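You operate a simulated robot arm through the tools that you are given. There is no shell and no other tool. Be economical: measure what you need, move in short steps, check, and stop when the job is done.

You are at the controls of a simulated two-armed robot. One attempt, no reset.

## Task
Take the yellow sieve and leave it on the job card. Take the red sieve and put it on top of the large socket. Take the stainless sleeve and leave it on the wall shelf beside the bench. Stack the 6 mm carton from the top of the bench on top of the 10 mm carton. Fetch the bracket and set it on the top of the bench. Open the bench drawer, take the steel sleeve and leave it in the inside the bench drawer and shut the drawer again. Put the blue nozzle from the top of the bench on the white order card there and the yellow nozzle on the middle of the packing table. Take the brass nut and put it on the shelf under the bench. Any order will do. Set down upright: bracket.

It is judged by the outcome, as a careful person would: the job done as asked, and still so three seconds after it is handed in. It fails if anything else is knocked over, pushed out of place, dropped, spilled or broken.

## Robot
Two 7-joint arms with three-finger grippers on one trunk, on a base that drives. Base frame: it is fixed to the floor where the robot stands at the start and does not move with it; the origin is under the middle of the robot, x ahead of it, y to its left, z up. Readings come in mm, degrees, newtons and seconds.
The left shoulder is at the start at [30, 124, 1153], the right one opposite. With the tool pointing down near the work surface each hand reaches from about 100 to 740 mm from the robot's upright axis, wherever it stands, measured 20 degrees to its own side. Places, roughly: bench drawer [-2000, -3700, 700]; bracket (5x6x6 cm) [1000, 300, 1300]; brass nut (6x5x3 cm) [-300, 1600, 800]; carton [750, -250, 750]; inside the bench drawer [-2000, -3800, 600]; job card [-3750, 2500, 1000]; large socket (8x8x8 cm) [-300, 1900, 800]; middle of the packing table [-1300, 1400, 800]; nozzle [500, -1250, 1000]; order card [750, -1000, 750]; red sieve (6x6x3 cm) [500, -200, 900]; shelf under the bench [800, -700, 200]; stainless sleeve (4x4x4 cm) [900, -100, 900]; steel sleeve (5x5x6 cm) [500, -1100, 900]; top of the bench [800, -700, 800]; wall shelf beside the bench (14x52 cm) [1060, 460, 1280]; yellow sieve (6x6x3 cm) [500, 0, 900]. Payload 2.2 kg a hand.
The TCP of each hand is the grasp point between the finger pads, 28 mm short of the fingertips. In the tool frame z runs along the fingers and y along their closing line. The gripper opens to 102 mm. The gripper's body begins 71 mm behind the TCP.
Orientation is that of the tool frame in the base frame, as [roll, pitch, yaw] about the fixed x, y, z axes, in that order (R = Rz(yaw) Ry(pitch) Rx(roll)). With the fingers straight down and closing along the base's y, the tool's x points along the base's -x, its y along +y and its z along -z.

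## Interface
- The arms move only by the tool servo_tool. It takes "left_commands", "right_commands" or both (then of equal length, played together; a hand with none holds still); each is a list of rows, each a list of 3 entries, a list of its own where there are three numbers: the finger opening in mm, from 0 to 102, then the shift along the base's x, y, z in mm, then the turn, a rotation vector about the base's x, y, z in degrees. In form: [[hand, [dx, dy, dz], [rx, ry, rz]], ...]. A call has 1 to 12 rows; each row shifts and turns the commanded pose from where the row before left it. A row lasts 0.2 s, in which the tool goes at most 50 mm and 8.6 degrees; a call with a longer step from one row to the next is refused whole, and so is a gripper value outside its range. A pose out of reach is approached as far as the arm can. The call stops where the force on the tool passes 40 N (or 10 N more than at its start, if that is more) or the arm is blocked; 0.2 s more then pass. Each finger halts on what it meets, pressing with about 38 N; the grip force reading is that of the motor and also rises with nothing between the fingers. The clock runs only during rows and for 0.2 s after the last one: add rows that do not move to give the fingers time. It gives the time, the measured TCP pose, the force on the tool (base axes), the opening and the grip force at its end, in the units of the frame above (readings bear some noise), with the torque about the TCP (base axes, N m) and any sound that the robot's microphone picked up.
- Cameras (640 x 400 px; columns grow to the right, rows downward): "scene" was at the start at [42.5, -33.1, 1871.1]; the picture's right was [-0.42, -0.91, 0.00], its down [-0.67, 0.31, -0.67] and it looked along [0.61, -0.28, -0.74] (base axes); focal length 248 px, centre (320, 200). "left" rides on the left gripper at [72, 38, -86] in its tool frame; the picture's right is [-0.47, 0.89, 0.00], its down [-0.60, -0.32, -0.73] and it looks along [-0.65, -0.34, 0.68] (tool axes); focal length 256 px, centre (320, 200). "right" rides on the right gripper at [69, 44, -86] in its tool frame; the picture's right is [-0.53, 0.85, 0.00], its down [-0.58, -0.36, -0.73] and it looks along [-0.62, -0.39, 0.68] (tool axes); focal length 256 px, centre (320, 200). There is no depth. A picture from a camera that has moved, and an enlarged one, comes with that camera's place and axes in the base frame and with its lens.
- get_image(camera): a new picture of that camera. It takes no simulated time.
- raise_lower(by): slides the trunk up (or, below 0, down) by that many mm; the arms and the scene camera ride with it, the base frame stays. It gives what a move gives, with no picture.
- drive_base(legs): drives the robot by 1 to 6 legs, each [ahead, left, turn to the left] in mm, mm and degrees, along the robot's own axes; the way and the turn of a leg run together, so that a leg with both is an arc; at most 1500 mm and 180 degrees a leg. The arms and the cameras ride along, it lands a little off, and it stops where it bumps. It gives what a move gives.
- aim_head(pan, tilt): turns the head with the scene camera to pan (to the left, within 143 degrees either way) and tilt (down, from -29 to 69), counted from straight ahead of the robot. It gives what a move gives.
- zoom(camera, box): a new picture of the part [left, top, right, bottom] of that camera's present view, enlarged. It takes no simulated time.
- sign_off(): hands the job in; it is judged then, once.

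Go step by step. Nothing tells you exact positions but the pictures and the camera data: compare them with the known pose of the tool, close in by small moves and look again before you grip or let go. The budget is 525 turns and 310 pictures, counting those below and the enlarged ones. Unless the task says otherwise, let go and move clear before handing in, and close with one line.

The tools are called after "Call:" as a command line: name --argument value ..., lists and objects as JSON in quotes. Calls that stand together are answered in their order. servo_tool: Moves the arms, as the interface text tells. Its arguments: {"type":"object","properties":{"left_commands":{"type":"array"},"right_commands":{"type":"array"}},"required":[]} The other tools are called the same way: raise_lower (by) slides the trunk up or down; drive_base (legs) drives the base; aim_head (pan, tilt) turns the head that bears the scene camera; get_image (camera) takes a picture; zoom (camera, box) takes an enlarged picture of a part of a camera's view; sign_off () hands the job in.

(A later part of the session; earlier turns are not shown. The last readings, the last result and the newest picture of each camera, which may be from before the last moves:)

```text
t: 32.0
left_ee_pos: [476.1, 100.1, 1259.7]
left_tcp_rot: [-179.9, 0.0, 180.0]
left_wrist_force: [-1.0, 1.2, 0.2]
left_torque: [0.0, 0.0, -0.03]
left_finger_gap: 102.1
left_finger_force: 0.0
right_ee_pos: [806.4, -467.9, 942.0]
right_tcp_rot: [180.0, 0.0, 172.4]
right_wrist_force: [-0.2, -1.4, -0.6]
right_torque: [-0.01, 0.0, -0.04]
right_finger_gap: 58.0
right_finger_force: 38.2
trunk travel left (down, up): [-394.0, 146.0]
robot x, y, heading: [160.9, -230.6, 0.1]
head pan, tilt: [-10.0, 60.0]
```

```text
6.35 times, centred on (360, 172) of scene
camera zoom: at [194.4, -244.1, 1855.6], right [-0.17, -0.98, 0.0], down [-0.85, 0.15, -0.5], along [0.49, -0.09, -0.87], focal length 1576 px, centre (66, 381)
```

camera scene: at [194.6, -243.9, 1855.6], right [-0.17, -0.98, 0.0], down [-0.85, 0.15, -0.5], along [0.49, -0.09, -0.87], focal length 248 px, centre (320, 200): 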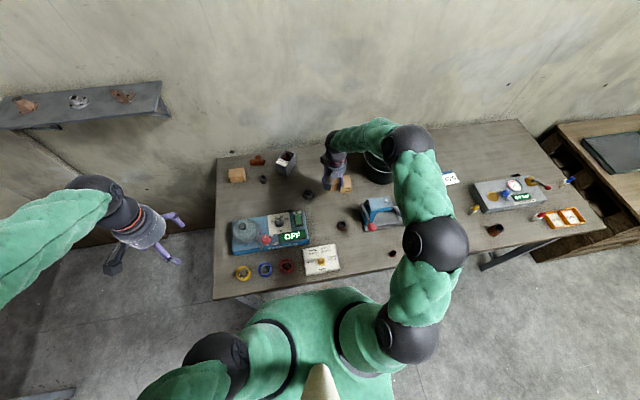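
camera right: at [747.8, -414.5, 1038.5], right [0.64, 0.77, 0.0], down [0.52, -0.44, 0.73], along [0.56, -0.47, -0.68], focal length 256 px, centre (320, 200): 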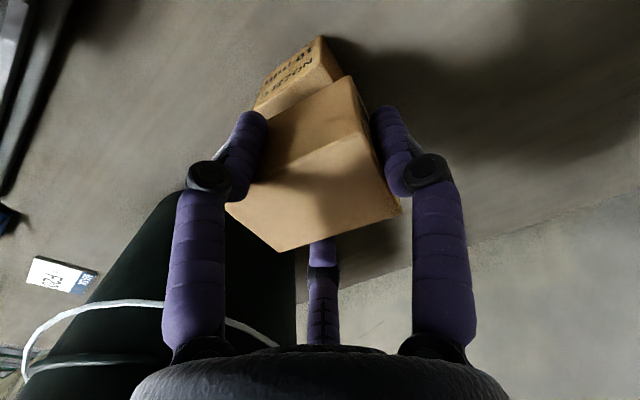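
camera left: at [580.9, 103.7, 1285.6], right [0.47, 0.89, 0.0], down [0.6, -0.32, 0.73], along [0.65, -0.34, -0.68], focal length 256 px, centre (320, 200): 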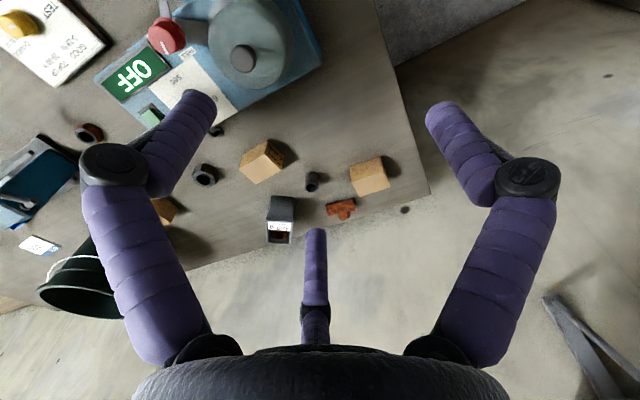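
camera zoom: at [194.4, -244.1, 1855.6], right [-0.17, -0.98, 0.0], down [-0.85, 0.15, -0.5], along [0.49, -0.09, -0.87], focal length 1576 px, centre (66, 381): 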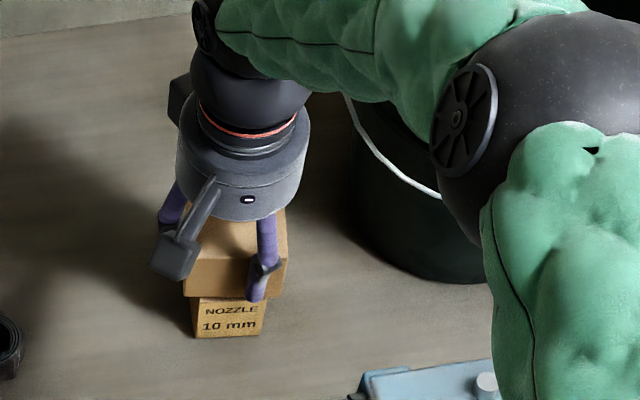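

Call:
servo_tool --right_commands '[[40, [0, 0, -2], [0, 0, 0]], [40, [0, 0, -2], [0, 0, 0]], [40, [0, 0, 0], [0, 0, 0]]]'

```text
t: 32.8
left_ee_pos: [476.1, 100.8, 1258.9]
left_tcp_rot: [-179.9, -0.1, -180.0]
left_wrist_force: [-0.3, 0.0, 0.7]
left_torque: [-0.01, 0.03, 0.01]
left_finger_gap: 102.0
left_finger_force: 0.0
right_ee_pos: [805.2, -467.0, 937.8]
right_tcp_rot: [-179.9, 0.0, 172.4]
right_wrist_force: [0.0, 0.5, -1.1]
right_torque: [0.02, 0.03, 0.01]
right_finger_gap: 58.2
right_finger_force: 38.2
trunk travel left (down, up): [-394.0, 146.0]
robot x, y, heading: [157.6, -231.1, -0.1]
head pan, tilt: [-10.0, 60.0]
```

Call:
servo_tool --right_commands '[[40, [0, 0, -2], [0, 0, 0]], [40, [0, 0, -2], [0, 0, 0]], [40, [0, 0, 0], [0, 0, 0]]]'

```text
t: 33.6
left_ee_pos: [474.3, 101.5, 1259.2]
left_tcp_rot: [-179.9, 0.1, 180.0]
left_wrist_force: [-0.2, -0.4, 0.5]
left_torque: [0.0, 0.01, -0.03]
left_finger_gap: 102.1
left_finger_force: 0.2
right_ee_pos: [806.5, -466.9, 937.5]
right_tcp_rot: [-179.9, 0.3, 172.3]
right_wrist_force: [-3.7, 1.4, 22.4]
right_torque: [-0.02, 0.35, -0.04]
right_finger_gap: 58.5
right_finger_force: 37.9
trunk travel left (down, up): [-394.0, 146.0]
robot x, y, heading: [153.1, -230.2, -0.2]
head pan, tilt: [-10.0, 60.0]
```

Contact. I ease up, open and rise clear.

Call:
servo_tool --right_commands '[[40, [0, 0, 3], [0, 0, 0]], [60, [0, 0, 0], [0, 0, 0]], [75, [0, 0, 0], [0, 0, 0]], [90, [0, 0, 0], [0, 0, 0]], [90, [0, 0, 15], [0, 0, 0]], [90, [0, 0, 45], [0, 0, 0]], [90, [-10, 0, 45], [0, 0, 0]], [90, [-40, 0, 25], [0, 0, 0]], [90, [-40, 0, 20], [0, 0, 0]]]'

Call:
zoom --camera "scene" --box '[310, 140, 410, 203]'

Call:
get_image --camera "right"

```text
t: 35.6
left_ee_pos: [474.0, 100.5, 1260.5]
left_tcp_rot: [-179.9, 0.0, 180.0]
left_wrist_force: [0.0, 0.4, -0.3]
left_torque: [0.01, -0.04, 0.04]
left_finger_gap: 102.0
left_finger_force: 0.1
right_ee_pos: [714.0, -467.9, 1087.4]
right_tcp_rot: [-179.9, 0.0, 172.4]
right_wrist_force: [0.0, -0.4, -0.8]
right_torque: [-0.01, -0.05, -0.02]
right_finger_gap: 89.8
right_finger_force: 0.1
trunk travel left (down, up): [-394.0, 146.0]
robot x, y, heading: [157.6, -233.8, -0.0]
head pan, tilt: [-10.0, 60.0]
```

```text
6.35 times, centred on (360, 172) of scene
camera zoom: at [191.9, -244.1, 1855.7], right [-0.17, -0.98, 0.0], down [-0.85, 0.15, -0.5], along [0.49, -0.09, -0.87], focal length 1576 px, centre (66, 381)
```

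zoom: 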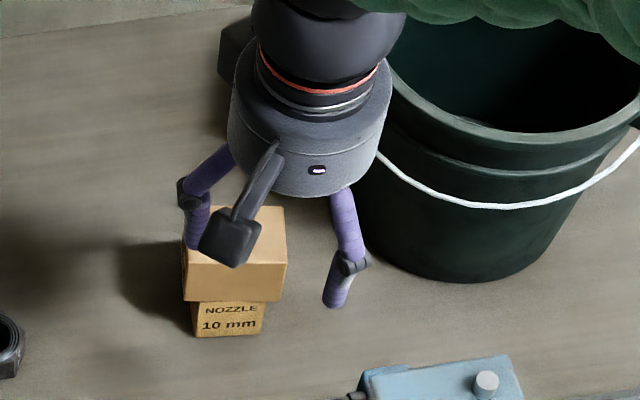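

```text
269 pictures are left
camera right: at [653.0, -415.2, 1172.1], right [0.64, 0.77, 0.0], down [0.52, -0.44, 0.73], along [0.56, -0.47, -0.68], focal length 256 px, centre (320, 200)
```

right: 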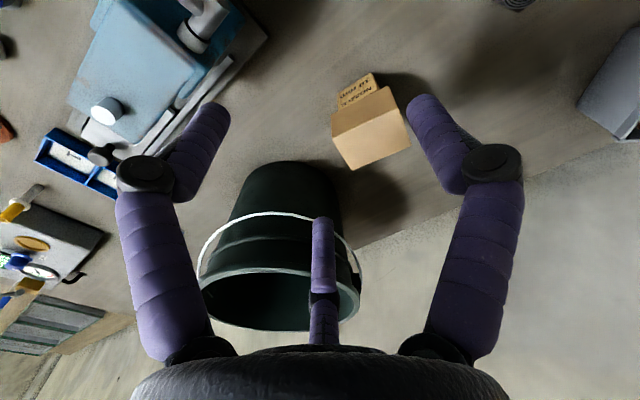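

The stack stands well. Next the nozzles: I raise the right hand and drive along the bench to the right.

Call:
servo_tool --right_commands '[[102, [-30, 0, 38], [0, 0, 7.6]], [102, [-30, 0, 38], [0, 0, 0]], [102, [-30, 0, 38], [0, 0, 0]], [102, [-30, 0, 38], [0, 0, 0]]]'

Call:
drive_base --legs '[[0, -650, 0]]'

Call:
get_image --camera "scene"

Call:
get_image --camera "right"

```text
t: 36.6
left_ee_pos: [473.6, 99.6, 1261.0]
left_tcp_rot: [-179.8, 0.1, 180.0]
left_wrist_force: [-0.4, -0.5, 0.5]
left_torque: [0.03, -0.03, -0.02]
left_finger_gap: 101.6
left_finger_force: 0.1
right_ee_pos: [591.4, -467.4, 1240.7]
right_tcp_rot: [-180.0, 0.1, -179.9]
right_wrist_force: [-1.0, -0.4, 0.3]
right_torque: [0.03, -0.03, 0.02]
right_finger_gap: 101.9
right_finger_force: 0.1
trunk travel left (down, up): [-394.0, 146.0]
robot x, y, heading: [160.4, -234.3, 0.1]
head pan, tilt: [-10.0, 60.0]
```

```text
t: 40.2
left_ee_pos: [475.9, -549.3, 1258.8]
left_tcp_rot: [-180.0, 0.0, 179.9]
left_wrist_force: [0.0, 0.0, -0.7]
left_torque: [0.05, 0.0, 0.02]
left_finger_gap: 102.2
left_finger_force: 0.2
right_ee_pos: [593.4, -1118.2, 1239.8]
right_tcp_rot: [-179.9, 0.0, 179.9]
right_wrist_force: [0.6, -0.2, -0.5]
right_torque: [0.02, 0.02, -0.02]
right_finger_gap: 102.1
right_finger_force: 0.1
trunk travel left (down, up): [-394.0, 146.0]
robot x, y, heading: [157.2, -881.3, 0.2]
head pan, tilt: [-10.0, 60.0]
```

```text
268 pictures are left
camera scene: at [193.6, -893.2, 1855.6], right [-0.18, -0.98, 0.0], down [-0.85, 0.15, -0.5], along [0.49, -0.09, -0.87], focal length 248 px, centre (320, 200)
```

scene: 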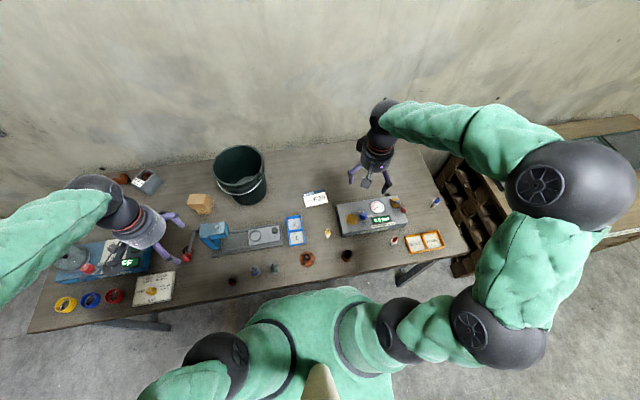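

```text
267 pictures are left
camera right: at [525.9, -1072.8, 1324.5], right [0.54, 0.84, 0.0], down [0.58, -0.37, 0.73], along [0.62, -0.39, -0.68], focal length 256 px, centre (320, 200)
```

right: 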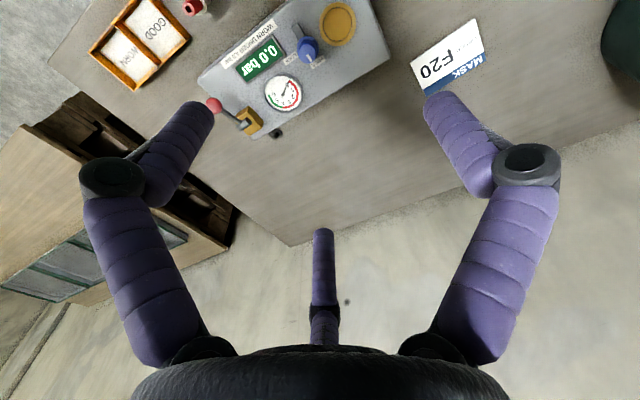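

Call:
zoom --camera "scene" --box '[290, 175, 450, 275]'

Call:
zoom --camera "scene" --box '[410, 180, 470, 260]'

Call:
zoom --camera "scene" --box '[220, 210, 380, 310]'

```text
4.00 times, centred on (370, 225) of scene
camera zoom: at [193.6, -893.2, 1855.6], right [-0.18, -0.98, 0.0], down [-0.85, 0.15, -0.5], along [0.49, -0.09, -0.87], focal length 993 px, centre (120, 100)
```

zoom: 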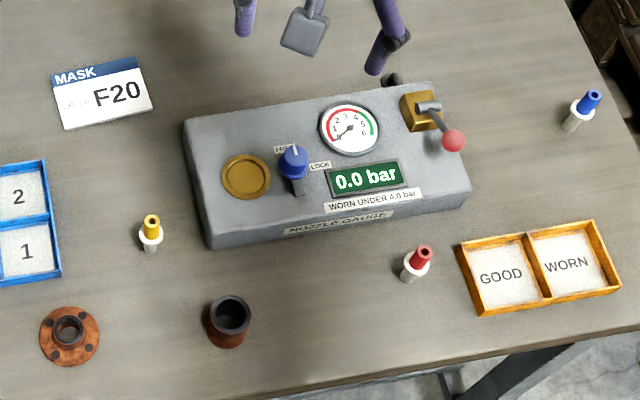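

```text
5.00 times, centred on (440, 220) of scene
camera zoom: at [193.6, -893.2, 1855.6], right [-0.18, -0.98, 0.0], down [-0.85, 0.15, -0.5], along [0.49, -0.09, -0.87], focal length 1241 px, centre (-280, 100)
```

zoom: 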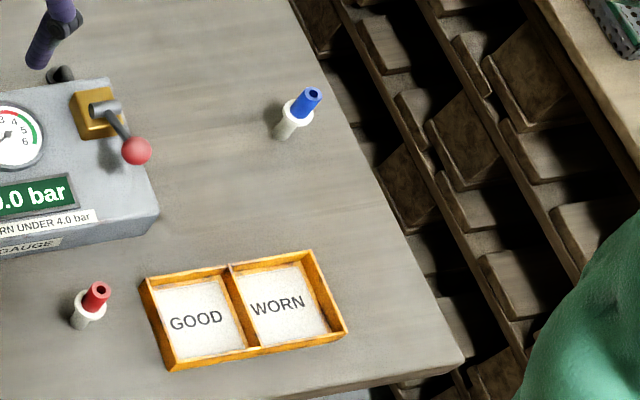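

```text
4.00 times, centred on (300, 260) of scene
camera zoom: at [193.6, -893.2, 1855.6], right [-0.18, -0.98, 0.0], down [-0.85, 0.15, -0.5], along [0.49, -0.09, -0.87], focal length 993 px, centre (400, -40)
```

zoom: 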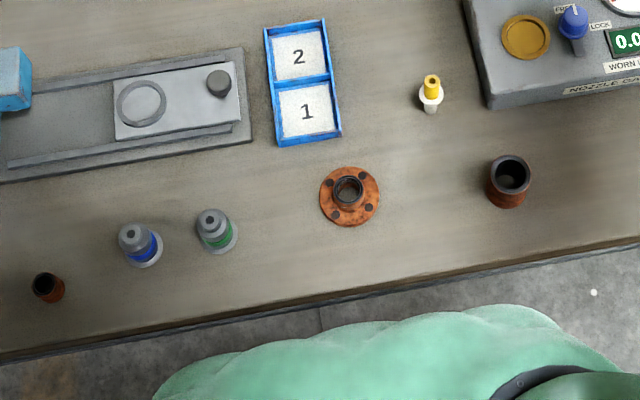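

The nozzles are the slim white ones with coloured tips: blue near [641, -1500], yellow near [578, -995]; the order card (F20) is near [782, -979]. I drive to reach both blue nozzle and card with the right hand.

Call:
drive_base --legs '[[0, -260, 0]]'

Call:
servo_tool --right_commands '[[102, [5, -20, -40], [0, 0, 0]], [102, [5, -20, -40], [0, 0, 0]], [102, [5, -20, -40], [0, 0, 0]], [102, [5, -20, -40], [0, 0, 0]]]'

Call:
get_image --camera "right"

Call:
get_image --camera "scene"

```text
t: 42.0
left_ee_pos: [475.1, -807.8, 1259.6]
left_tcp_rot: [179.9, 0.0, 180.0]
left_wrist_force: [1.2, 0.3, -1.1]
left_torque: [0.02, -0.01, -0.01]
left_finger_gap: 101.9
left_finger_force: 0.1
right_ee_pos: [593.2, -1374.7, 1239.7]
right_tcp_rot: [-180.0, 0.0, 179.9]
right_wrist_force: [0.0, 0.5, 0.8]
right_torque: [0.03, 0.03, 0.02]
right_finger_gap: 102.0
right_finger_force: 0.1
trunk travel left (down, up): [-394.0, 146.0]
robot x, y, heading: [157.4, -1142.0, -0.1]
head pan, tilt: [-10.0, 60.0]
```

```text
t: 43.0
left_ee_pos: [476.0, -807.9, 1259.3]
left_tcp_rot: [-180.0, -0.1, 179.9]
left_wrist_force: [-0.1, 0.0, 0.0]
left_torque: [0.02, 0.03, -0.01]
left_finger_gap: 101.8
left_finger_force: 0.0
right_ee_pos: [616.6, -1454.2, 1078.6]
right_tcp_rot: [179.9, -0.1, 179.8]
right_wrist_force: [-0.2, -0.8, 0.7]
right_torque: [-0.01, 0.04, 0.0]
right_finger_gap: 101.9
right_finger_force: 0.1
trunk travel left (down, up): [-394.0, 146.0]
robot x, y, heading: [159.1, -1137.8, -0.3]
head pan, tilt: [-10.0, 60.0]
```

```text
263 pictures are left
camera right: at [548.3, -1410.3, 1163.9], right [0.54, 0.84, 0.0], down [0.58, -0.37, 0.73], along [0.62, -0.39, -0.68], focal length 256 px, centre (320, 200)
```

right: 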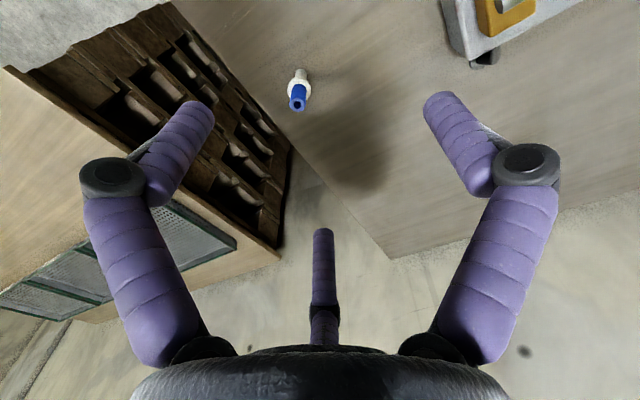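

```text
262 pictures are left
camera scene: at [194.6, -1152.2, 1855.6], right [-0.18, -0.98, 0.0], down [-0.85, 0.15, -0.5], along [0.49, -0.09, -0.87], focal length 248 px, centre (320, 200)
```

scene: 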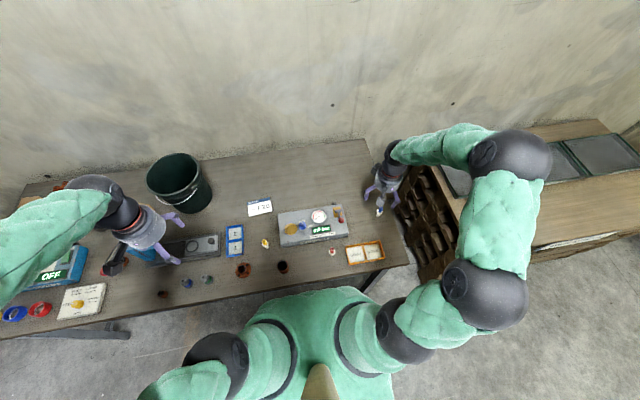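

Call:
servo_tool --right_commands '[[70, [10, -19, -35], [0, 0, 0]], [70, [10, -19, -35], [0, 0, 0]], [60, [0, 0, -40], [0, 0, 0]], [60, [0, 0, 0], [0, 0, 0]]]'

Call:
get_image --camera "right"

Call:
zoom --camera "scene" --box '[350, 150, 430, 230]'

```text
t: 44.0
left_ee_pos: [474.4, -807.5, 1259.6]
left_tcp_rot: [-180.0, 0.1, 179.9]
left_wrist_force: [-1.1, 0.3, 0.0]
left_torque: [-0.01, -0.07, 0.02]
left_finger_gap: 101.8
left_finger_force: 0.1
right_ee_pos: [632.4, -1494.6, 970.6]
right_tcp_rot: [-179.9, 0.0, 180.0]
right_wrist_force: [-0.3, 0.8, -0.7]
right_torque: [0.03, 0.01, 0.03]
right_finger_gap: 60.0
right_finger_force: 0.0
trunk travel left (down, up): [-394.0, 146.0]
robot x, y, heading: [156.3, -1140.1, -0.2]
head pan, tilt: [-10.0, 60.0]
```

```text
261 pictures are left
camera right: at [565.1, -1450.5, 1055.4], right [0.54, 0.84, 0.0], down [0.58, -0.37, 0.73], along [0.62, -0.39, -0.68], focal length 256 px, centre (320, 200)
```

right: 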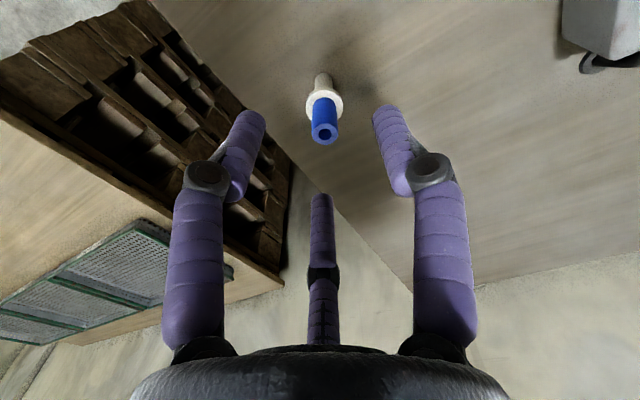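

```text
5.00 times, centred on (390, 190) of scene
camera zoom: at [192.5, -1150.7, 1855.7], right [-0.18, -0.98, 0.0], down [-0.85, 0.15, -0.5], along [0.49, -0.09, -0.87], focal length 1241 px, centre (-30, 250)
```

zoom: 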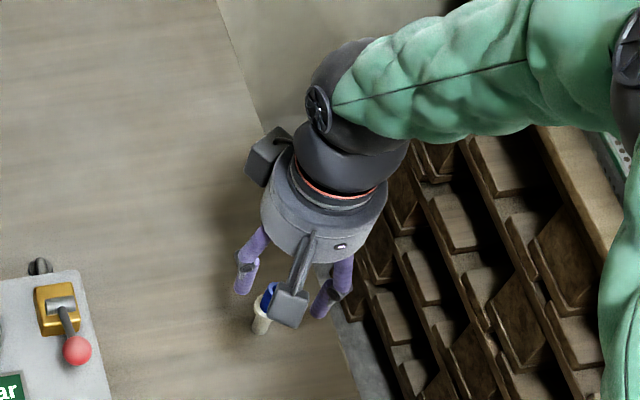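

Aligned. I lower and grip the nozzle.

Call:
servo_tool --right_commands '[[60, [4, 1, -36], [0, 0, 0]], [60, [0, 0, -35], [0, 0, 0]], [35, [0, 0, 0], [0, 0, 0]], [15, [0, 0, 0], [0, 0, 0]], [8, [0, 0, 0], [0, 0, 0]], [8, [0, 0, 0], [0, 0, 0]]]'

Call:
get_image --camera "right"

```text
t: 45.4
left_ee_pos: [476.2, -806.4, 1260.0]
left_tcp_rot: [-179.9, 0.0, 179.9]
left_wrist_force: [-0.7, -0.7, -0.1]
left_torque: [0.0, 0.03, 0.0]
left_finger_gap: 101.9
left_finger_force: 0.0
right_ee_pos: [637.5, -1491.6, 899.6]
right_tcp_rot: [-180.0, 0.1, 179.9]
right_wrist_force: [-0.7, -1.3, 1.3]
right_torque: [-0.03, 0.03, -0.02]
right_finger_gap: 23.4
right_finger_force: 11.3
trunk travel left (down, up): [-394.0, 146.0]
robot x, y, heading: [157.8, -1137.3, -0.2]
head pan, tilt: [-10.0, 60.0]
```

```text
259 pictures are left
camera right: at [569.7, -1447.3, 984.4], right [0.54, 0.84, 0.0], down [0.58, -0.37, 0.73], along [0.62, -0.39, -0.68], focal length 256 px, centre (320, 200)
```

right: 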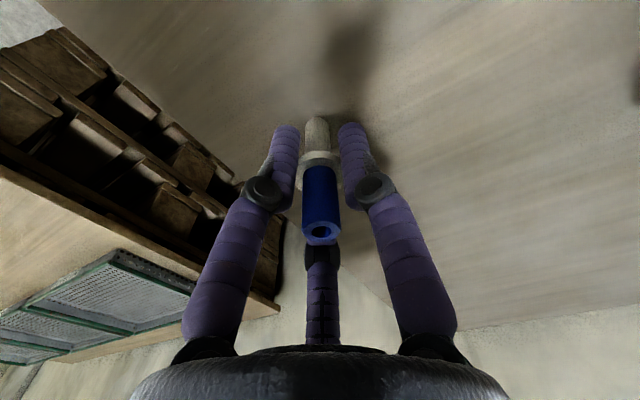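

Call:
servo_tool --right_commands '[[8, [0, 0, 0], [0, 0, 0]], [8, [0, 0, 20], [0, 0, 0]], [8, [0, 0, 40], [0, 0, 0]], [8, [0, 0, 40], [0, 0, 0]], [8, [0, 0, 40], [0, 0, 0]]]'

Call:
get_image --camera "right"

```text
t: 46.6
left_ee_pos: [474.6, -805.4, 1259.1]
left_tcp_rot: [-179.9, 0.0, 180.0]
left_wrist_force: [-0.5, -0.8, -0.1]
left_torque: [-0.04, 0.02, 0.0]
left_finger_gap: 102.0
left_finger_force: 0.1
right_ee_pos: [637.8, -1490.0, 1040.7]
right_tcp_rot: [180.0, 0.0, -180.0]
right_wrist_force: [0.3, 0.4, -0.1]
right_torque: [-0.02, -0.01, 0.01]
right_finger_gap: 22.8
right_finger_force: 38.1
trunk travel left (down, up): [-394.0, 146.0]
robot x, y, heading: [155.2, -1139.4, -0.0]
head pan, tilt: [-10.0, 60.0]
```

```text
258 pictures are left
camera right: at [569.2, -1445.4, 1124.7], right [0.53, 0.84, 0.0], down [0.58, -0.37, 0.73], along [0.62, -0.39, -0.68], focal length 256 px, centre (320, 200)
```

right: 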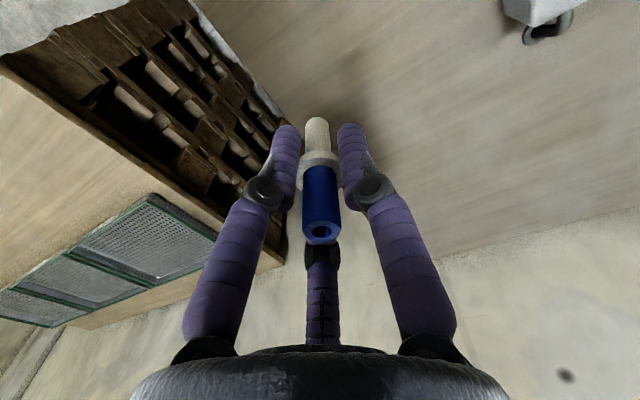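

Call:
servo_tool --right_commands '[[8, [12, 46, 0], [0, 0, 0]], [8, [12, 46, 0], [0, 0, 0]], [8, [12, 46, 0], [0, 0, 0]], [8, [12, 46, 0], [0, 0, 0]], [8, [12, 46, 0], [0, 0, 0]], [8, [12, 46, 0], [0, 0, 0]], [8, [12, 46, 0], [0, 0, 0]], [8, [12, 46, 0], [0, 0, 0]], [8, [12, 46, 0], [0, 0, 0]], [8, [12, 46, 0], [0, 0, 0]], [8, [0, 0, 0], [0, 0, 0]]]'

Call:
get_image --camera "right"

Call:
get_image --camera "scene"

```text
t: 49.0
left_ee_pos: [475.0, -808.9, 1260.5]
left_tcp_rot: [179.9, -0.1, 179.9]
left_wrist_force: [-1.2, -0.1, -0.5]
left_torque: [0.06, -0.01, -0.01]
left_finger_gap: 102.0
left_finger_force: 0.0
right_ee_pos: [757.0, -1031.4, 1039.8]
right_tcp_rot: [179.9, 0.0, 179.9]
right_wrist_force: [-0.2, -0.5, 0.0]
right_torque: [0.05, -0.02, 0.02]
right_finger_gap: 22.4
right_finger_force: 38.3
trunk travel left (down, up): [-394.0, 146.0]
robot x, y, heading: [155.9, -1137.1, -0.1]
head pan, tilt: [-10.0, 60.0]
```

```text
257 pictures are left
camera right: at [688.7, -986.9, 1124.5], right [0.54, 0.84, 0.0], down [0.58, -0.37, 0.73], along [0.62, -0.39, -0.68], focal length 256 px, centre (320, 200)
```

right: 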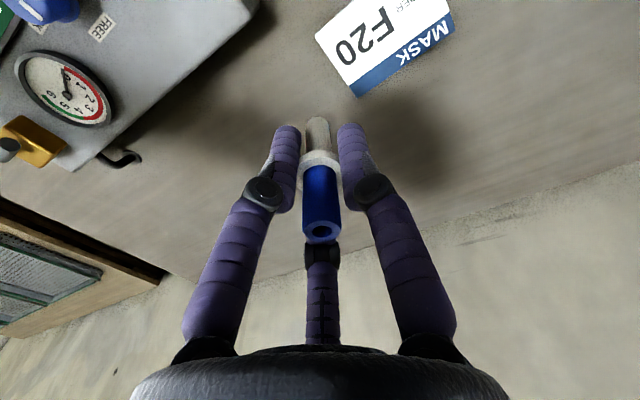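

```text
256 pictures are left
camera scene: at [192.7, -1152.1, 1855.6], right [-0.18, -0.98, 0.0], down [-0.85, 0.15, -0.5], along [0.49, -0.09, -0.87], focal length 248 px, centre (320, 200)
```

scene: 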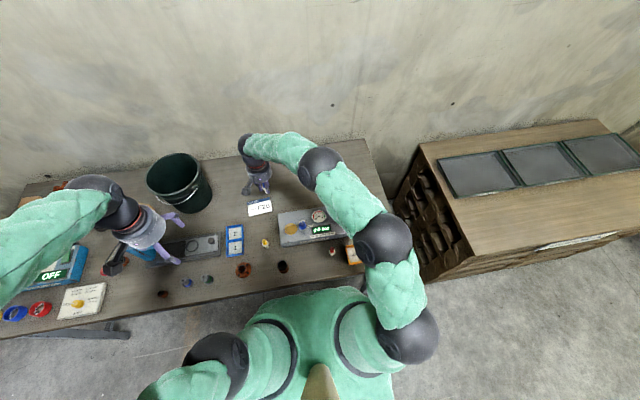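

Call:
servo_tool --right_commands '[[8, [10, 22, -30], [0, 0, 0]], [8, [11, 22, -30], [0, 0, 0]], [8, [0, 0, -35], [0, 0, 0]], [8, [0, 0, -25], [0, 0, 0]], [8, [0, 0, 0], [0, 0, 0]]]'

Call:
get_image --camera "right"

Call:
zoom --camera "scene" --box '[220, 150, 320, 230]'

```text
t: 50.2
left_ee_pos: [474.9, -808.0, 1259.5]
left_tcp_rot: [180.0, -0.1, 179.9]
left_wrist_force: [0.3, 0.3, -0.2]
left_torque: [0.01, -0.04, -0.03]
left_finger_gap: 102.0
left_finger_force: 0.1
right_ee_pos: [781.4, -988.9, 918.4]
right_tcp_rot: [179.9, 0.0, 179.8]
right_wrist_force: [-1.1, 0.0, -1.1]
right_torque: [0.01, 0.0, -0.01]
right_finger_gap: 22.3
right_finger_force: 38.2
trunk travel left (down, up): [-394.0, 146.0]
robot x, y, heading: [158.9, -1142.0, -0.1]
head pan, tilt: [-10.0, 60.0]
```

```text
255 pictures are left
camera right: at [711.2, -943.8, 1003.3], right [0.54, 0.84, 0.0], down [0.58, -0.37, 0.73], along [0.62, -0.39, -0.68], focal length 256 px, centre (320, 200)
```

right: 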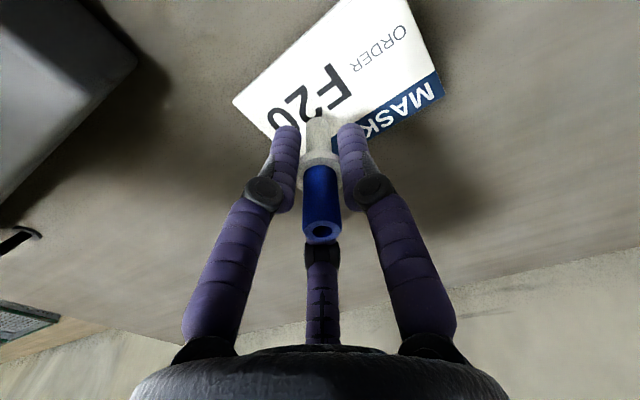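

```text
5.00 times, centred on (270, 190) of scene
camera zoom: at [192.7, -1150.8, 1855.6], right [-0.18, -0.98, 0.0], down [-0.85, 0.15, -0.5], along [0.49, -0.09, -0.87], focal length 1241 px, centre (570, 250)
```

zoom: 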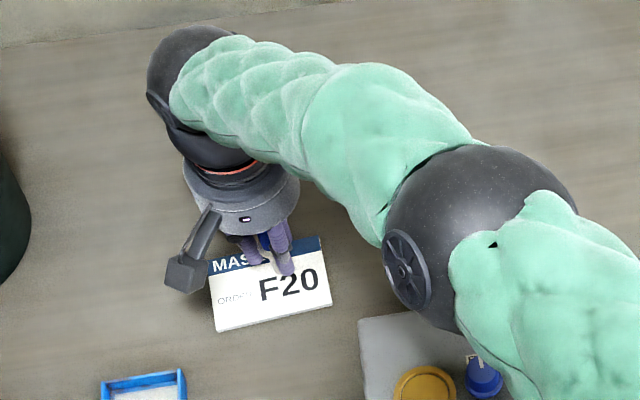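

Call:
servo_tool --right_commands '[[8, [-11, 14, 0], [0, 0, 0]], [8, [0, 0, -8], [0, 0, 0]], [8, [0, 0, -5], [0, 0, 0]], [8, [0, 0, 0], [0, 0, 0]]]'

Call:
get_image --camera "right"

```text
t: 51.2
left_ee_pos: [475.9, -806.8, 1260.6]
left_tcp_rot: [-180.0, 0.1, 179.9]
left_wrist_force: [0.5, -0.8, 1.1]
left_torque: [0.02, -0.01, -0.01]
left_finger_gap: 102.0
left_finger_force: 0.0
right_ee_pos: [768.4, -974.5, 906.1]
right_tcp_rot: [180.0, 0.0, 179.9]
right_wrist_force: [0.7, -0.1, 0.2]
right_torque: [0.02, 0.01, 0.0]
right_finger_gap: 22.6
right_finger_force: 37.9
trunk travel left (down, up): [-394.0, 146.0]
robot x, y, heading: [157.2, -1141.8, -0.2]
head pan, tilt: [-10.0, 60.0]
```

```text
253 pictures are left
camera right: at [699.8, -929.8, 990.9], right [0.54, 0.84, 0.0], down [0.58, -0.37, 0.73], along [0.62, -0.39, -0.68], focal length 256 px, centre (320, 200)
```

right: 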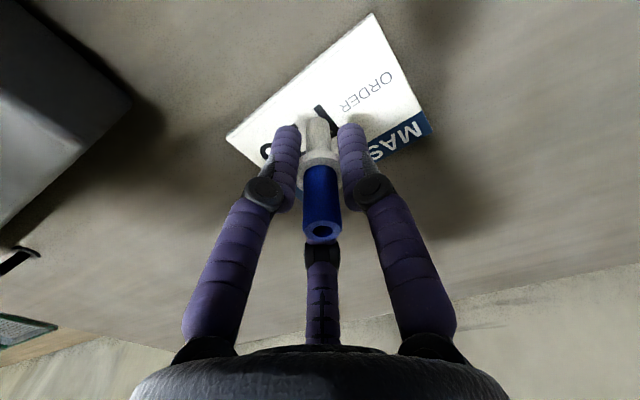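

Call:
servo_tool --right_commands '[[8, [0, 0, -2], [0, 0, 0]], [8, [0, 0, -2], [0, 0, 0]], [8, [0, 0, -2], [0, 0, 0]], [8, [0, 0, 0], [0, 0, 0]]]'

```text
t: 52.2
left_ee_pos: [473.8, -808.1, 1260.2]
left_tcp_rot: [180.0, 0.1, 179.9]
left_wrist_force: [0.3, -0.3, -0.2]
left_torque: [-0.01, 0.01, -0.03]
left_finger_gap: 101.9
left_finger_force: 0.0
right_ee_pos: [769.2, -973.4, 904.3]
right_tcp_rot: [179.8, 0.4, 179.8]
right_wrist_force: [-2.6, -1.6, 25.7]
right_torque: [-0.06, 0.12, 0.04]
right_finger_gap: 22.4
right_finger_force: 38.2
trunk travel left (down, up): [-394.0, 146.0]
robot x, y, heading: [162.5, -1136.3, -0.2]
head pan, tilt: [-10.0, 60.0]
```

Call:
servo_tool --right_commands '[[8, [0, 0, 3], [0, 0, 0]], [8, [0, 0, 0.5], [0, 0, 0]], [28, [0, 0, 0], [0, 0, 0]], [45, [0, 0, 0], [0, 0, 0]], [70, [0, 0, 0], [0, 0, 0]], [70, [0, 0, 30], [0, 0, 0]], [70, [0, 0, 40], [0, 0, 0]], [70, [0, 0, 40], [0, 0, 0]], [70, [-20, -20, 30], [0, 0, 0]]]'

Call:
get_image --camera "right"

```text
t: 54.2
left_ee_pos: [474.3, -807.9, 1259.6]
left_tcp_rot: [-180.0, -0.1, 179.9]
left_wrist_force: [-0.9, 0.2, -0.6]
left_torque: [0.02, -0.04, -0.04]
left_finger_gap: 102.0
left_finger_force: 0.0
right_ee_pos: [746.3, -995.2, 1045.0]
right_tcp_rot: [180.0, -0.1, 179.9]
right_wrist_force: [-0.2, 0.2, -0.4]
right_torque: [0.03, -0.04, 0.01]
right_finger_gap: 69.9
right_finger_force: 0.0
trunk travel left (down, up): [-394.0, 146.0]
robot x, y, heading: [152.0, -1141.3, -0.0]
head pan, tilt: [-10.0, 60.0]
```

```text
252 pictures are left
camera right: at [677.3, -951.9, 1129.5], right [0.53, 0.85, 0.0], down [0.58, -0.37, 0.73], along [0.62, -0.39, -0.68], focal length 256 px, centre (320, 200)
```

right: 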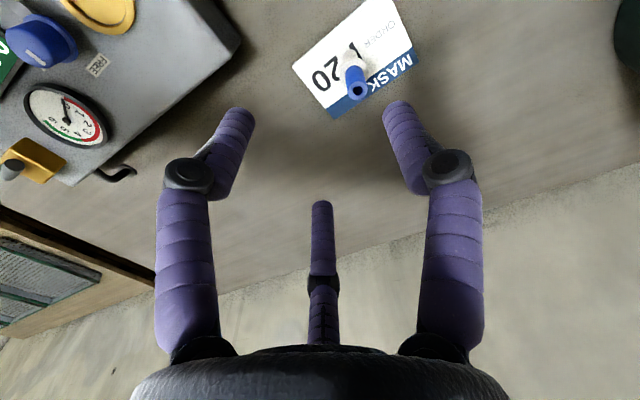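

The blue nozzle stands on the order card. Next I take the yellow nozzle with the left hand, moving the right one aside.

Call:
servo_tool --right_commands '[[70, [-10, -40, 20], [0, 0, 0]], [70, [-10, -40, 20], [0, 0, 0]], [70, [-10, -40, 20], [0, 0, 0]], [70, [-10, -40, 20], [0, 0, 0]], [70, [-10, -40, 20], [0, 0, 0]], [70, [-10, -40, 20], [0, 0, 0]], [70, [-10, -40, 20], [0, 0, 0]], [70, [-10, -40, 20], [0, 0, 0]]]'

Call:
servo_tool --left_commands '[[60, [18, -36, -28], [0, 0, 0]], [60, [18, -36, -28], [0, 0, 0]], [60, [18, -36, -28], [0, 0, 0]], [60, [18, -36, -28], [0, 0, 0]], [60, [18, -36, -28], [0, 0, 0]], [60, [0, 0, -40], [0, 0, 0]], [60, [0, 0, 0], [0, 0, 0]]]'

Call:
get_image --camera "left"

```text
t: 56.0
left_ee_pos: [473.8, -807.8, 1259.8]
left_tcp_rot: [-180.0, 0.0, 180.0]
left_wrist_force: [0.0, -0.1, 0.2]
left_torque: [-0.01, -0.03, 0.01]
left_finger_gap: 102.0
left_finger_force: 0.1
right_ee_pos: [665.3, -1316.1, 1203.9]
right_tcp_rot: [179.9, 0.1, 179.9]
right_wrist_force: [0.1, -0.3, 0.5]
right_torque: [-0.01, -0.04, 0.01]
right_finger_gap: 70.0
right_finger_force: 0.0
trunk travel left (down, up): [-394.0, 146.0]
robot x, y, heading: [156.5, -1137.8, 0.2]
head pan, tilt: [-10.0, 60.0]
```

```text
t: 57.6
left_ee_pos: [563.6, -987.3, 1081.5]
left_tcp_rot: [180.0, 0.1, 179.9]
left_wrist_force: [0.0, 0.2, -0.6]
left_torque: [0.0, -0.04, -0.03]
left_finger_gap: 60.3
left_finger_force: 0.1
right_ee_pos: [665.0, -1314.8, 1202.0]
right_tcp_rot: [180.0, 0.0, 179.9]
right_wrist_force: [0.0, -1.0, -0.6]
right_torque: [0.0, 0.0, -0.01]
right_finger_gap: 69.9
right_finger_force: 0.1
trunk travel left (down, up): [-394.0, 146.0]
robot x, y, heading: [156.8, -1140.0, -0.1]
head pan, tilt: [-10.0, 60.0]
```

```text
251 pictures are left
camera left: at [492.5, -949.2, 1166.9], right [0.47, 0.88, 0.0], down [0.6, -0.32, 0.73], along [0.65, -0.34, -0.68], focal length 256 px, centre (320, 200)
```

left: 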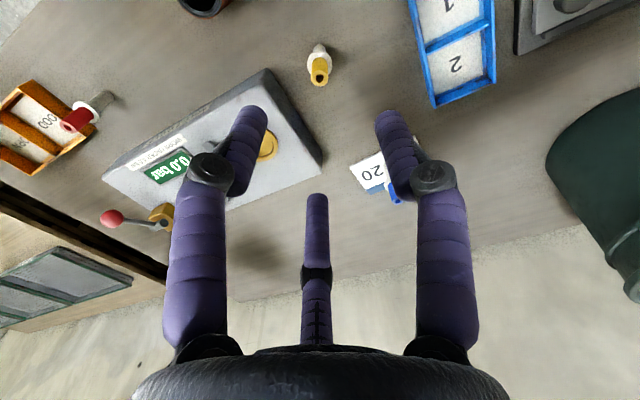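

Call:
servo_tool --left_commands '[[60, [6, -4, -40], [0, 0, 0]], [60, [7, -4, -40], [0, 0, 0]], [60, [0, 0, -30], [0, 0, 0]], [60, [0, 0, 0], [0, 0, 0]]]'

Call:
get_image --camera "left"

```text
t: 58.6
left_ee_pos: [577.4, -994.1, 968.9]
left_tcp_rot: [-179.9, 0.1, 179.8]
left_wrist_force: [-0.4, 0.0, 0.5]
left_torque: [-0.02, -0.02, 0.0]
left_finger_gap: 60.1
left_finger_force: 0.1
right_ee_pos: [665.7, -1314.1, 1204.3]
right_tcp_rot: [-180.0, 0.1, 179.9]
right_wrist_force: [-0.3, -0.1, 0.7]
right_torque: [0.01, -0.03, 0.03]
right_finger_gap: 69.9
right_finger_force: 0.0
trunk travel left (down, up): [-394.0, 146.0]
robot x, y, heading: [158.4, -1135.8, -0.0]
head pan, tilt: [-10.0, 60.0]
```

```text
250 pictures are left
camera left: at [505.8, -955.7, 1054.3], right [0.47, 0.88, 0.0], down [0.6, -0.32, 0.73], along [0.65, -0.34, -0.68], focal length 256 px, centre (320, 200)
```

left: 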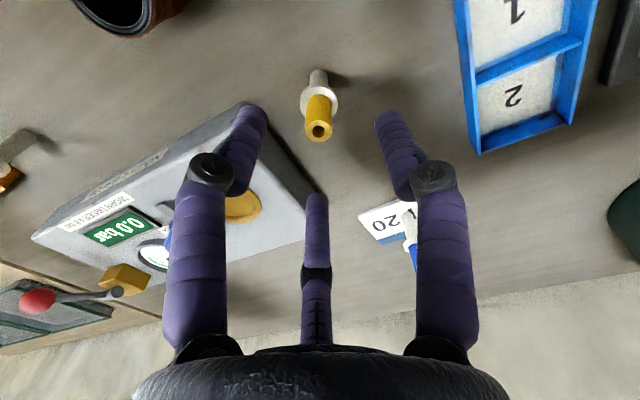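

Call:
servo_tool --left_commands '[[60, [0, 0, -36], [0, 0, 0]], [60, [0, 0, -33], [0, 0, 0]], [35, [0, 0, 0], [0, 0, 0]], [15, [0, 0, 0], [0, 0, 0]], [8, [0, 0, 0], [0, 0, 0]], [8, [0, 0, 0], [0, 0, 0]], [8, [0, 0, 0], [0, 0, 0]], [8, [0, 0, 40], [0, 0, 0]], [8, [0, 0, 45], [0, 0, 0]], [8, [0, 0, 45], [0, 0, 0]]]'

Call:
get_image --camera "left"

```text
t: 60.8
left_ee_pos: [576.2, -994.2, 1030.2]
left_tcp_rot: [180.0, -0.1, 179.9]
left_wrist_force: [-0.5, -0.8, -0.7]
left_torque: [-0.02, -0.01, -0.02]
left_finger_gap: 22.2
left_finger_force: 37.6
right_ee_pos: [664.5, -1314.8, 1203.6]
right_tcp_rot: [180.0, 0.0, 180.0]
right_wrist_force: [0.5, -0.3, 0.5]
right_torque: [0.03, 0.04, 0.01]
right_finger_gap: 69.7
right_finger_force: 0.1
trunk travel left (down, up): [-394.0, 146.0]
robot x, y, heading: [159.1, -1138.2, -0.0]
head pan, tilt: [-10.0, 60.0]
```

```text
249 pictures are left
camera left: at [504.8, -955.6, 1117.2], right [0.47, 0.88, 0.0], down [0.6, -0.32, 0.73], along [0.65, -0.34, -0.68], focal length 256 px, centre (320, 200)
```

left: 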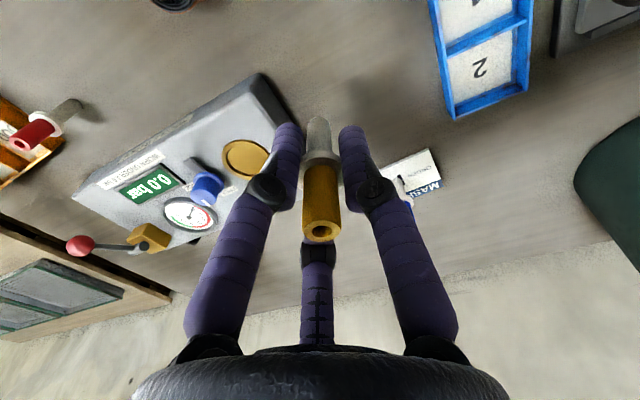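

The yellow nozzle is held. Next the red sieve at the left end; I raise the left hand and drive back left.

Call:
servo_tool --left_commands '[[8, [-10, 0, 45], [0, 0, 0]], [8, [-10, 0, 45], [0, 0, 0]], [8, [-10, 0, 45], [0, 0, 0]], [8, [-10, 0, 45], [0, 0, 0]]]' --right_commands '[[102, [-30, 0, 10], [0, 0, 0]], [102, [-30, 0, 10], [0, 0, 0]], [102, [-30, 0, 10], [0, 0, 0]], [102, [-30, 0, 10], [0, 0, 0]]]'

Call:
drive_base --legs '[[0, 1150, 0]]'

Call:
get_image --camera "right"

Call:
get_image --camera "scene"

```text
t: 61.8
left_ee_pos: [535.4, -995.3, 1213.2]
left_tcp_rot: [180.0, 0.0, 179.9]
left_wrist_force: [-0.5, 0.7, 0.1]
left_torque: [-0.01, -0.02, -0.01]
left_finger_gap: 22.4
left_finger_force: 37.8
right_ee_pos: [543.8, -1314.8, 1243.6]
right_tcp_rot: [180.0, 0.1, 180.0]
right_wrist_force: [-0.2, 0.1, 0.0]
right_torque: [0.0, -0.03, -0.03]
right_finger_gap: 102.1
right_finger_force: 0.0
trunk travel left (down, up): [-394.0, 146.0]
robot x, y, heading: [149.2, -1139.8, -0.2]
head pan, tilt: [-10.0, 60.0]
```

```text
t: 67.7
left_ee_pos: [539.4, 148.1, 1211.7]
left_tcp_rot: [-179.9, 0.0, -180.0]
left_wrist_force: [-0.9, 0.5, -0.6]
left_torque: [-0.04, 0.03, 0.01]
left_finger_gap: 22.0
left_finger_force: 38.4
right_ee_pos: [548.3, -169.5, 1243.0]
right_tcp_rot: [180.0, 0.0, -179.9]
right_wrist_force: [0.8, -0.4, 0.5]
right_torque: [0.01, -0.01, -0.01]
right_finger_gap: 102.0
right_finger_force: 0.1
trunk travel left (down, up): [-394.0, 146.0]
robot x, y, heading: [156.6, 6.7, -0.1]
head pan, tilt: [-10.0, 60.0]
```

```text
248 pictures are left
camera right: at [480.2, -125.9, 1327.8], right [0.53, 0.85, 0.0], down [0.58, -0.36, 0.73], along [0.62, -0.39, -0.68], focal length 256 px, centre (320, 200)
```

right: 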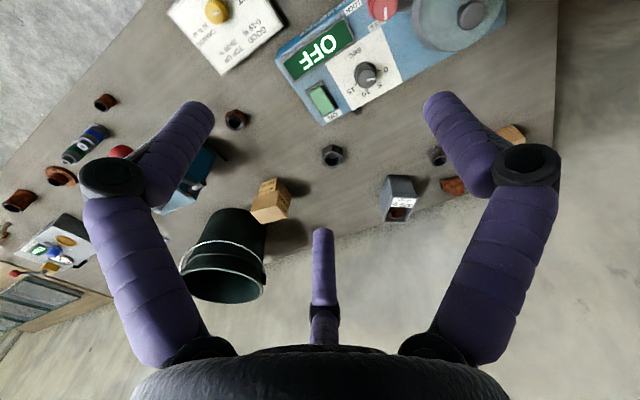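

```text
247 pictures are left
camera scene: at [194.0, -7.4, 1855.6], right [-0.17, -0.98, 0.0], down [-0.85, 0.15, -0.5], along [0.49, -0.09, -0.87], focal length 248 px, centre (320, 200)
```

scene: 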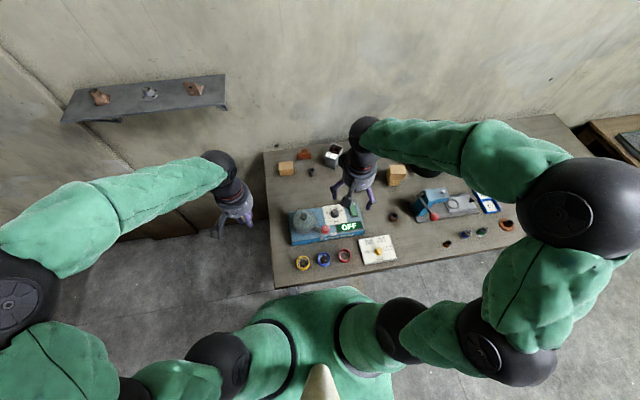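

Call:
servo_tool --right_commands '[[80, [-12, 2, -42], [0, 0, 0]], [80, [-12, 2, -42], [0, 0, 0]], [80, [-12, 2, -42], [0, 0, 0]], [80, [-12, 2, -42], [0, 0, 0]], [80, [-12, 2, -42], [0, 0, 0]], [80, [-6, 1, -20], [0, 0, 0]], [80, [0, 0, 0], [0, 0, 0]]]'

Call:
get_image --camera "right"

Call:
zoom --camera "scene" --box '[280, 200, 400, 275]'

```text
t: 69.3
left_ee_pos: [539.3, 149.5, 1213.3]
left_tcp_rot: [-179.8, -0.1, -180.0]
left_wrist_force: [-0.1, -0.3, -0.1]
left_torque: [-0.03, -0.01, -0.02]
left_finger_gap: 22.3
left_finger_force: 38.3
right_ee_pos: [482.5, -160.6, 1011.4]
right_tcp_rot: [-180.0, 0.0, -180.0]
right_wrist_force: [0.7, -0.8, 0.1]
right_torque: [0.02, -0.01, -0.01]
right_finger_gap: 80.0
right_finger_force: 0.1
trunk travel left (down, up): [-394.0, 146.0]
robot x, y, heading: [157.4, 2.8, 0.1]
head pan, tilt: [-10.0, 60.0]
```

```text
246 pictures are left
camera right: at [414.6, -116.0, 1096.2], right [0.53, 0.85, 0.0], down [0.58, -0.36, 0.73], along [0.62, -0.39, -0.68], focal length 256 px, centre (320, 200)
```

right: 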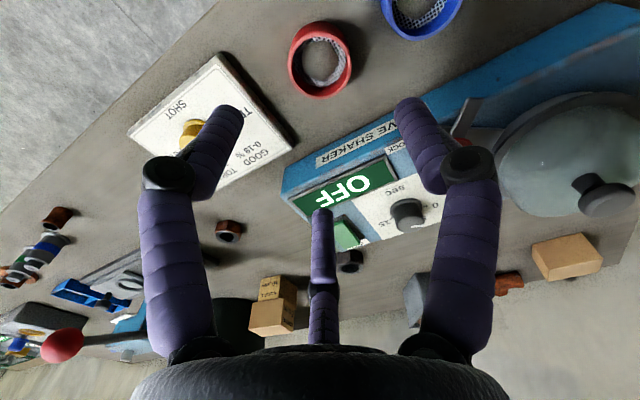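

```text
5.33 times, centred on (340, 238) of scene
camera zoom: at [193.9, -7.7, 1855.6], right [-0.17, -0.98, 0.0], down [-0.85, 0.15, -0.5], along [0.49, -0.09, -0.87], focal length 1324 px, centre (213, 0)
```

zoom: 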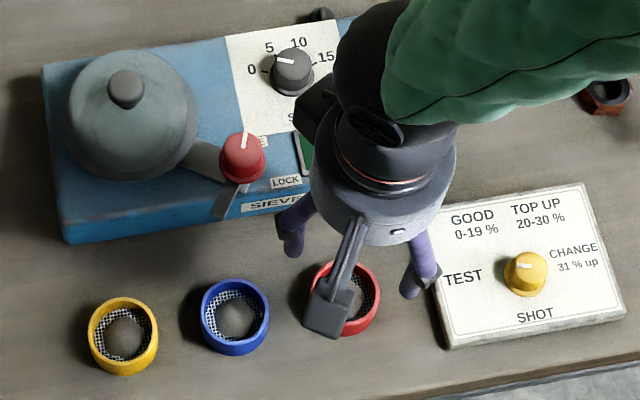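

Call:
zoom --camera "right" --box '[260, 0, 400, 110]'

```text
3.64 times, centred on (330, 55) of right
camera zoom: at [414.6, -116.0, 1096.2], right [0.53, 0.85, 0.0], down [0.58, -0.36, 0.73], along [0.62, -0.39, -0.68], focal length 931 px, centre (284, 727)
```

zoom: 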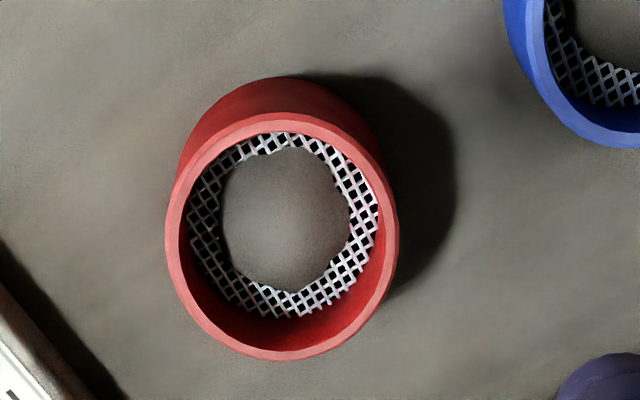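

The red sieve's middle is near [479.5, -158] with clearance on both sides. I lower over it.

Call:
servo_tool --right_commands '[[76, [-3, 3, -40], [0, 0, 0]], [76, [0, 0, -45], [0, 0, 0]], [76, [0, 0, 0], [0, 0, 0]]]'

Call:
get_image --camera "right"

```text
t: 70.1
left_ee_pos: [540.2, 149.3, 1212.8]
left_tcp_rot: [-179.9, 0.0, -179.9]
left_wrist_force: [0.4, -0.9, -0.4]
left_torque: [0.01, -0.02, 0.03]
left_finger_gap: 21.9
left_finger_force: 38.0
right_ee_pos: [479.4, -158.9, 926.0]
right_tcp_rot: [-179.9, 0.0, -179.9]
right_wrist_force: [0.6, -0.6, 0.1]
right_torque: [0.01, -0.02, 0.0]
right_finger_gap: 75.9
right_finger_force: 0.1
trunk travel left (down, up): [-394.0, 146.0]
robot x, y, heading: [157.3, 7.8, -0.1]
head pan, tilt: [-10.0, 60.0]
```

```text
243 pictures are left
camera right: at [412.2, -114.2, 1011.2], right [0.53, 0.85, 0.0], down [0.58, -0.36, 0.73], along [0.62, -0.39, -0.68], focal length 256 px, centre (320, 200)
```

right: 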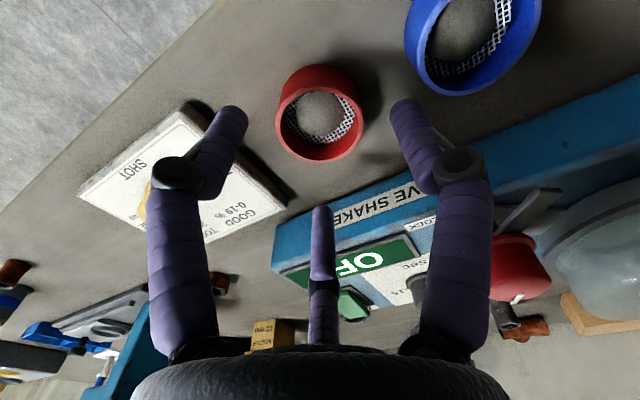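

Call:
servo_tool --right_commands '[[76, [-1, 2, -25], [0, 0, 0]], [76, [0, 0, -20], [0, 0, 0]], [60, [0, 0, 0], [0, 0, 0]], [45, [0, 0, 0], [0, 0, 0]], [40, [0, 0, 0], [0, 0, 0]], [40, [0, 0, 0], [0, 0, 0]]]'

Call:
get_image --camera "right"

```text
t: 71.5
left_ee_pos: [539.3, 149.6, 1212.7]
left_tcp_rot: [-179.9, 0.0, -180.0]
left_wrist_force: [0.0, -0.1, 0.4]
left_torque: [-0.01, -0.03, -0.01]
left_finger_gap: 21.9
left_finger_force: 37.8
right_ee_pos: [478.7, -155.0, 882.9]
right_tcp_rot: [-179.9, 0.0, -179.9]
right_wrist_force: [0.5, 0.1, 0.2]
right_torque: [0.06, 0.02, -0.03]
right_finger_gap: 50.2
right_finger_force: 37.8
trunk travel left (down, up): [-394.0, 146.0]
robot x, y, heading: [153.9, 4.7, 0.2]
head pan, tilt: [-10.0, 60.0]
```

```text
242 pictures are left
camera right: at [411.0, -110.5, 967.3], right [0.53, 0.85, 0.0], down [0.58, -0.36, 0.73], along [0.62, -0.39, -0.68], focal length 256 px, centre (320, 200)
```

right: 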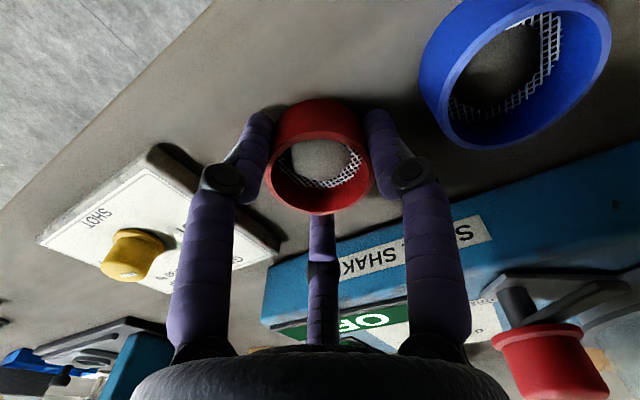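

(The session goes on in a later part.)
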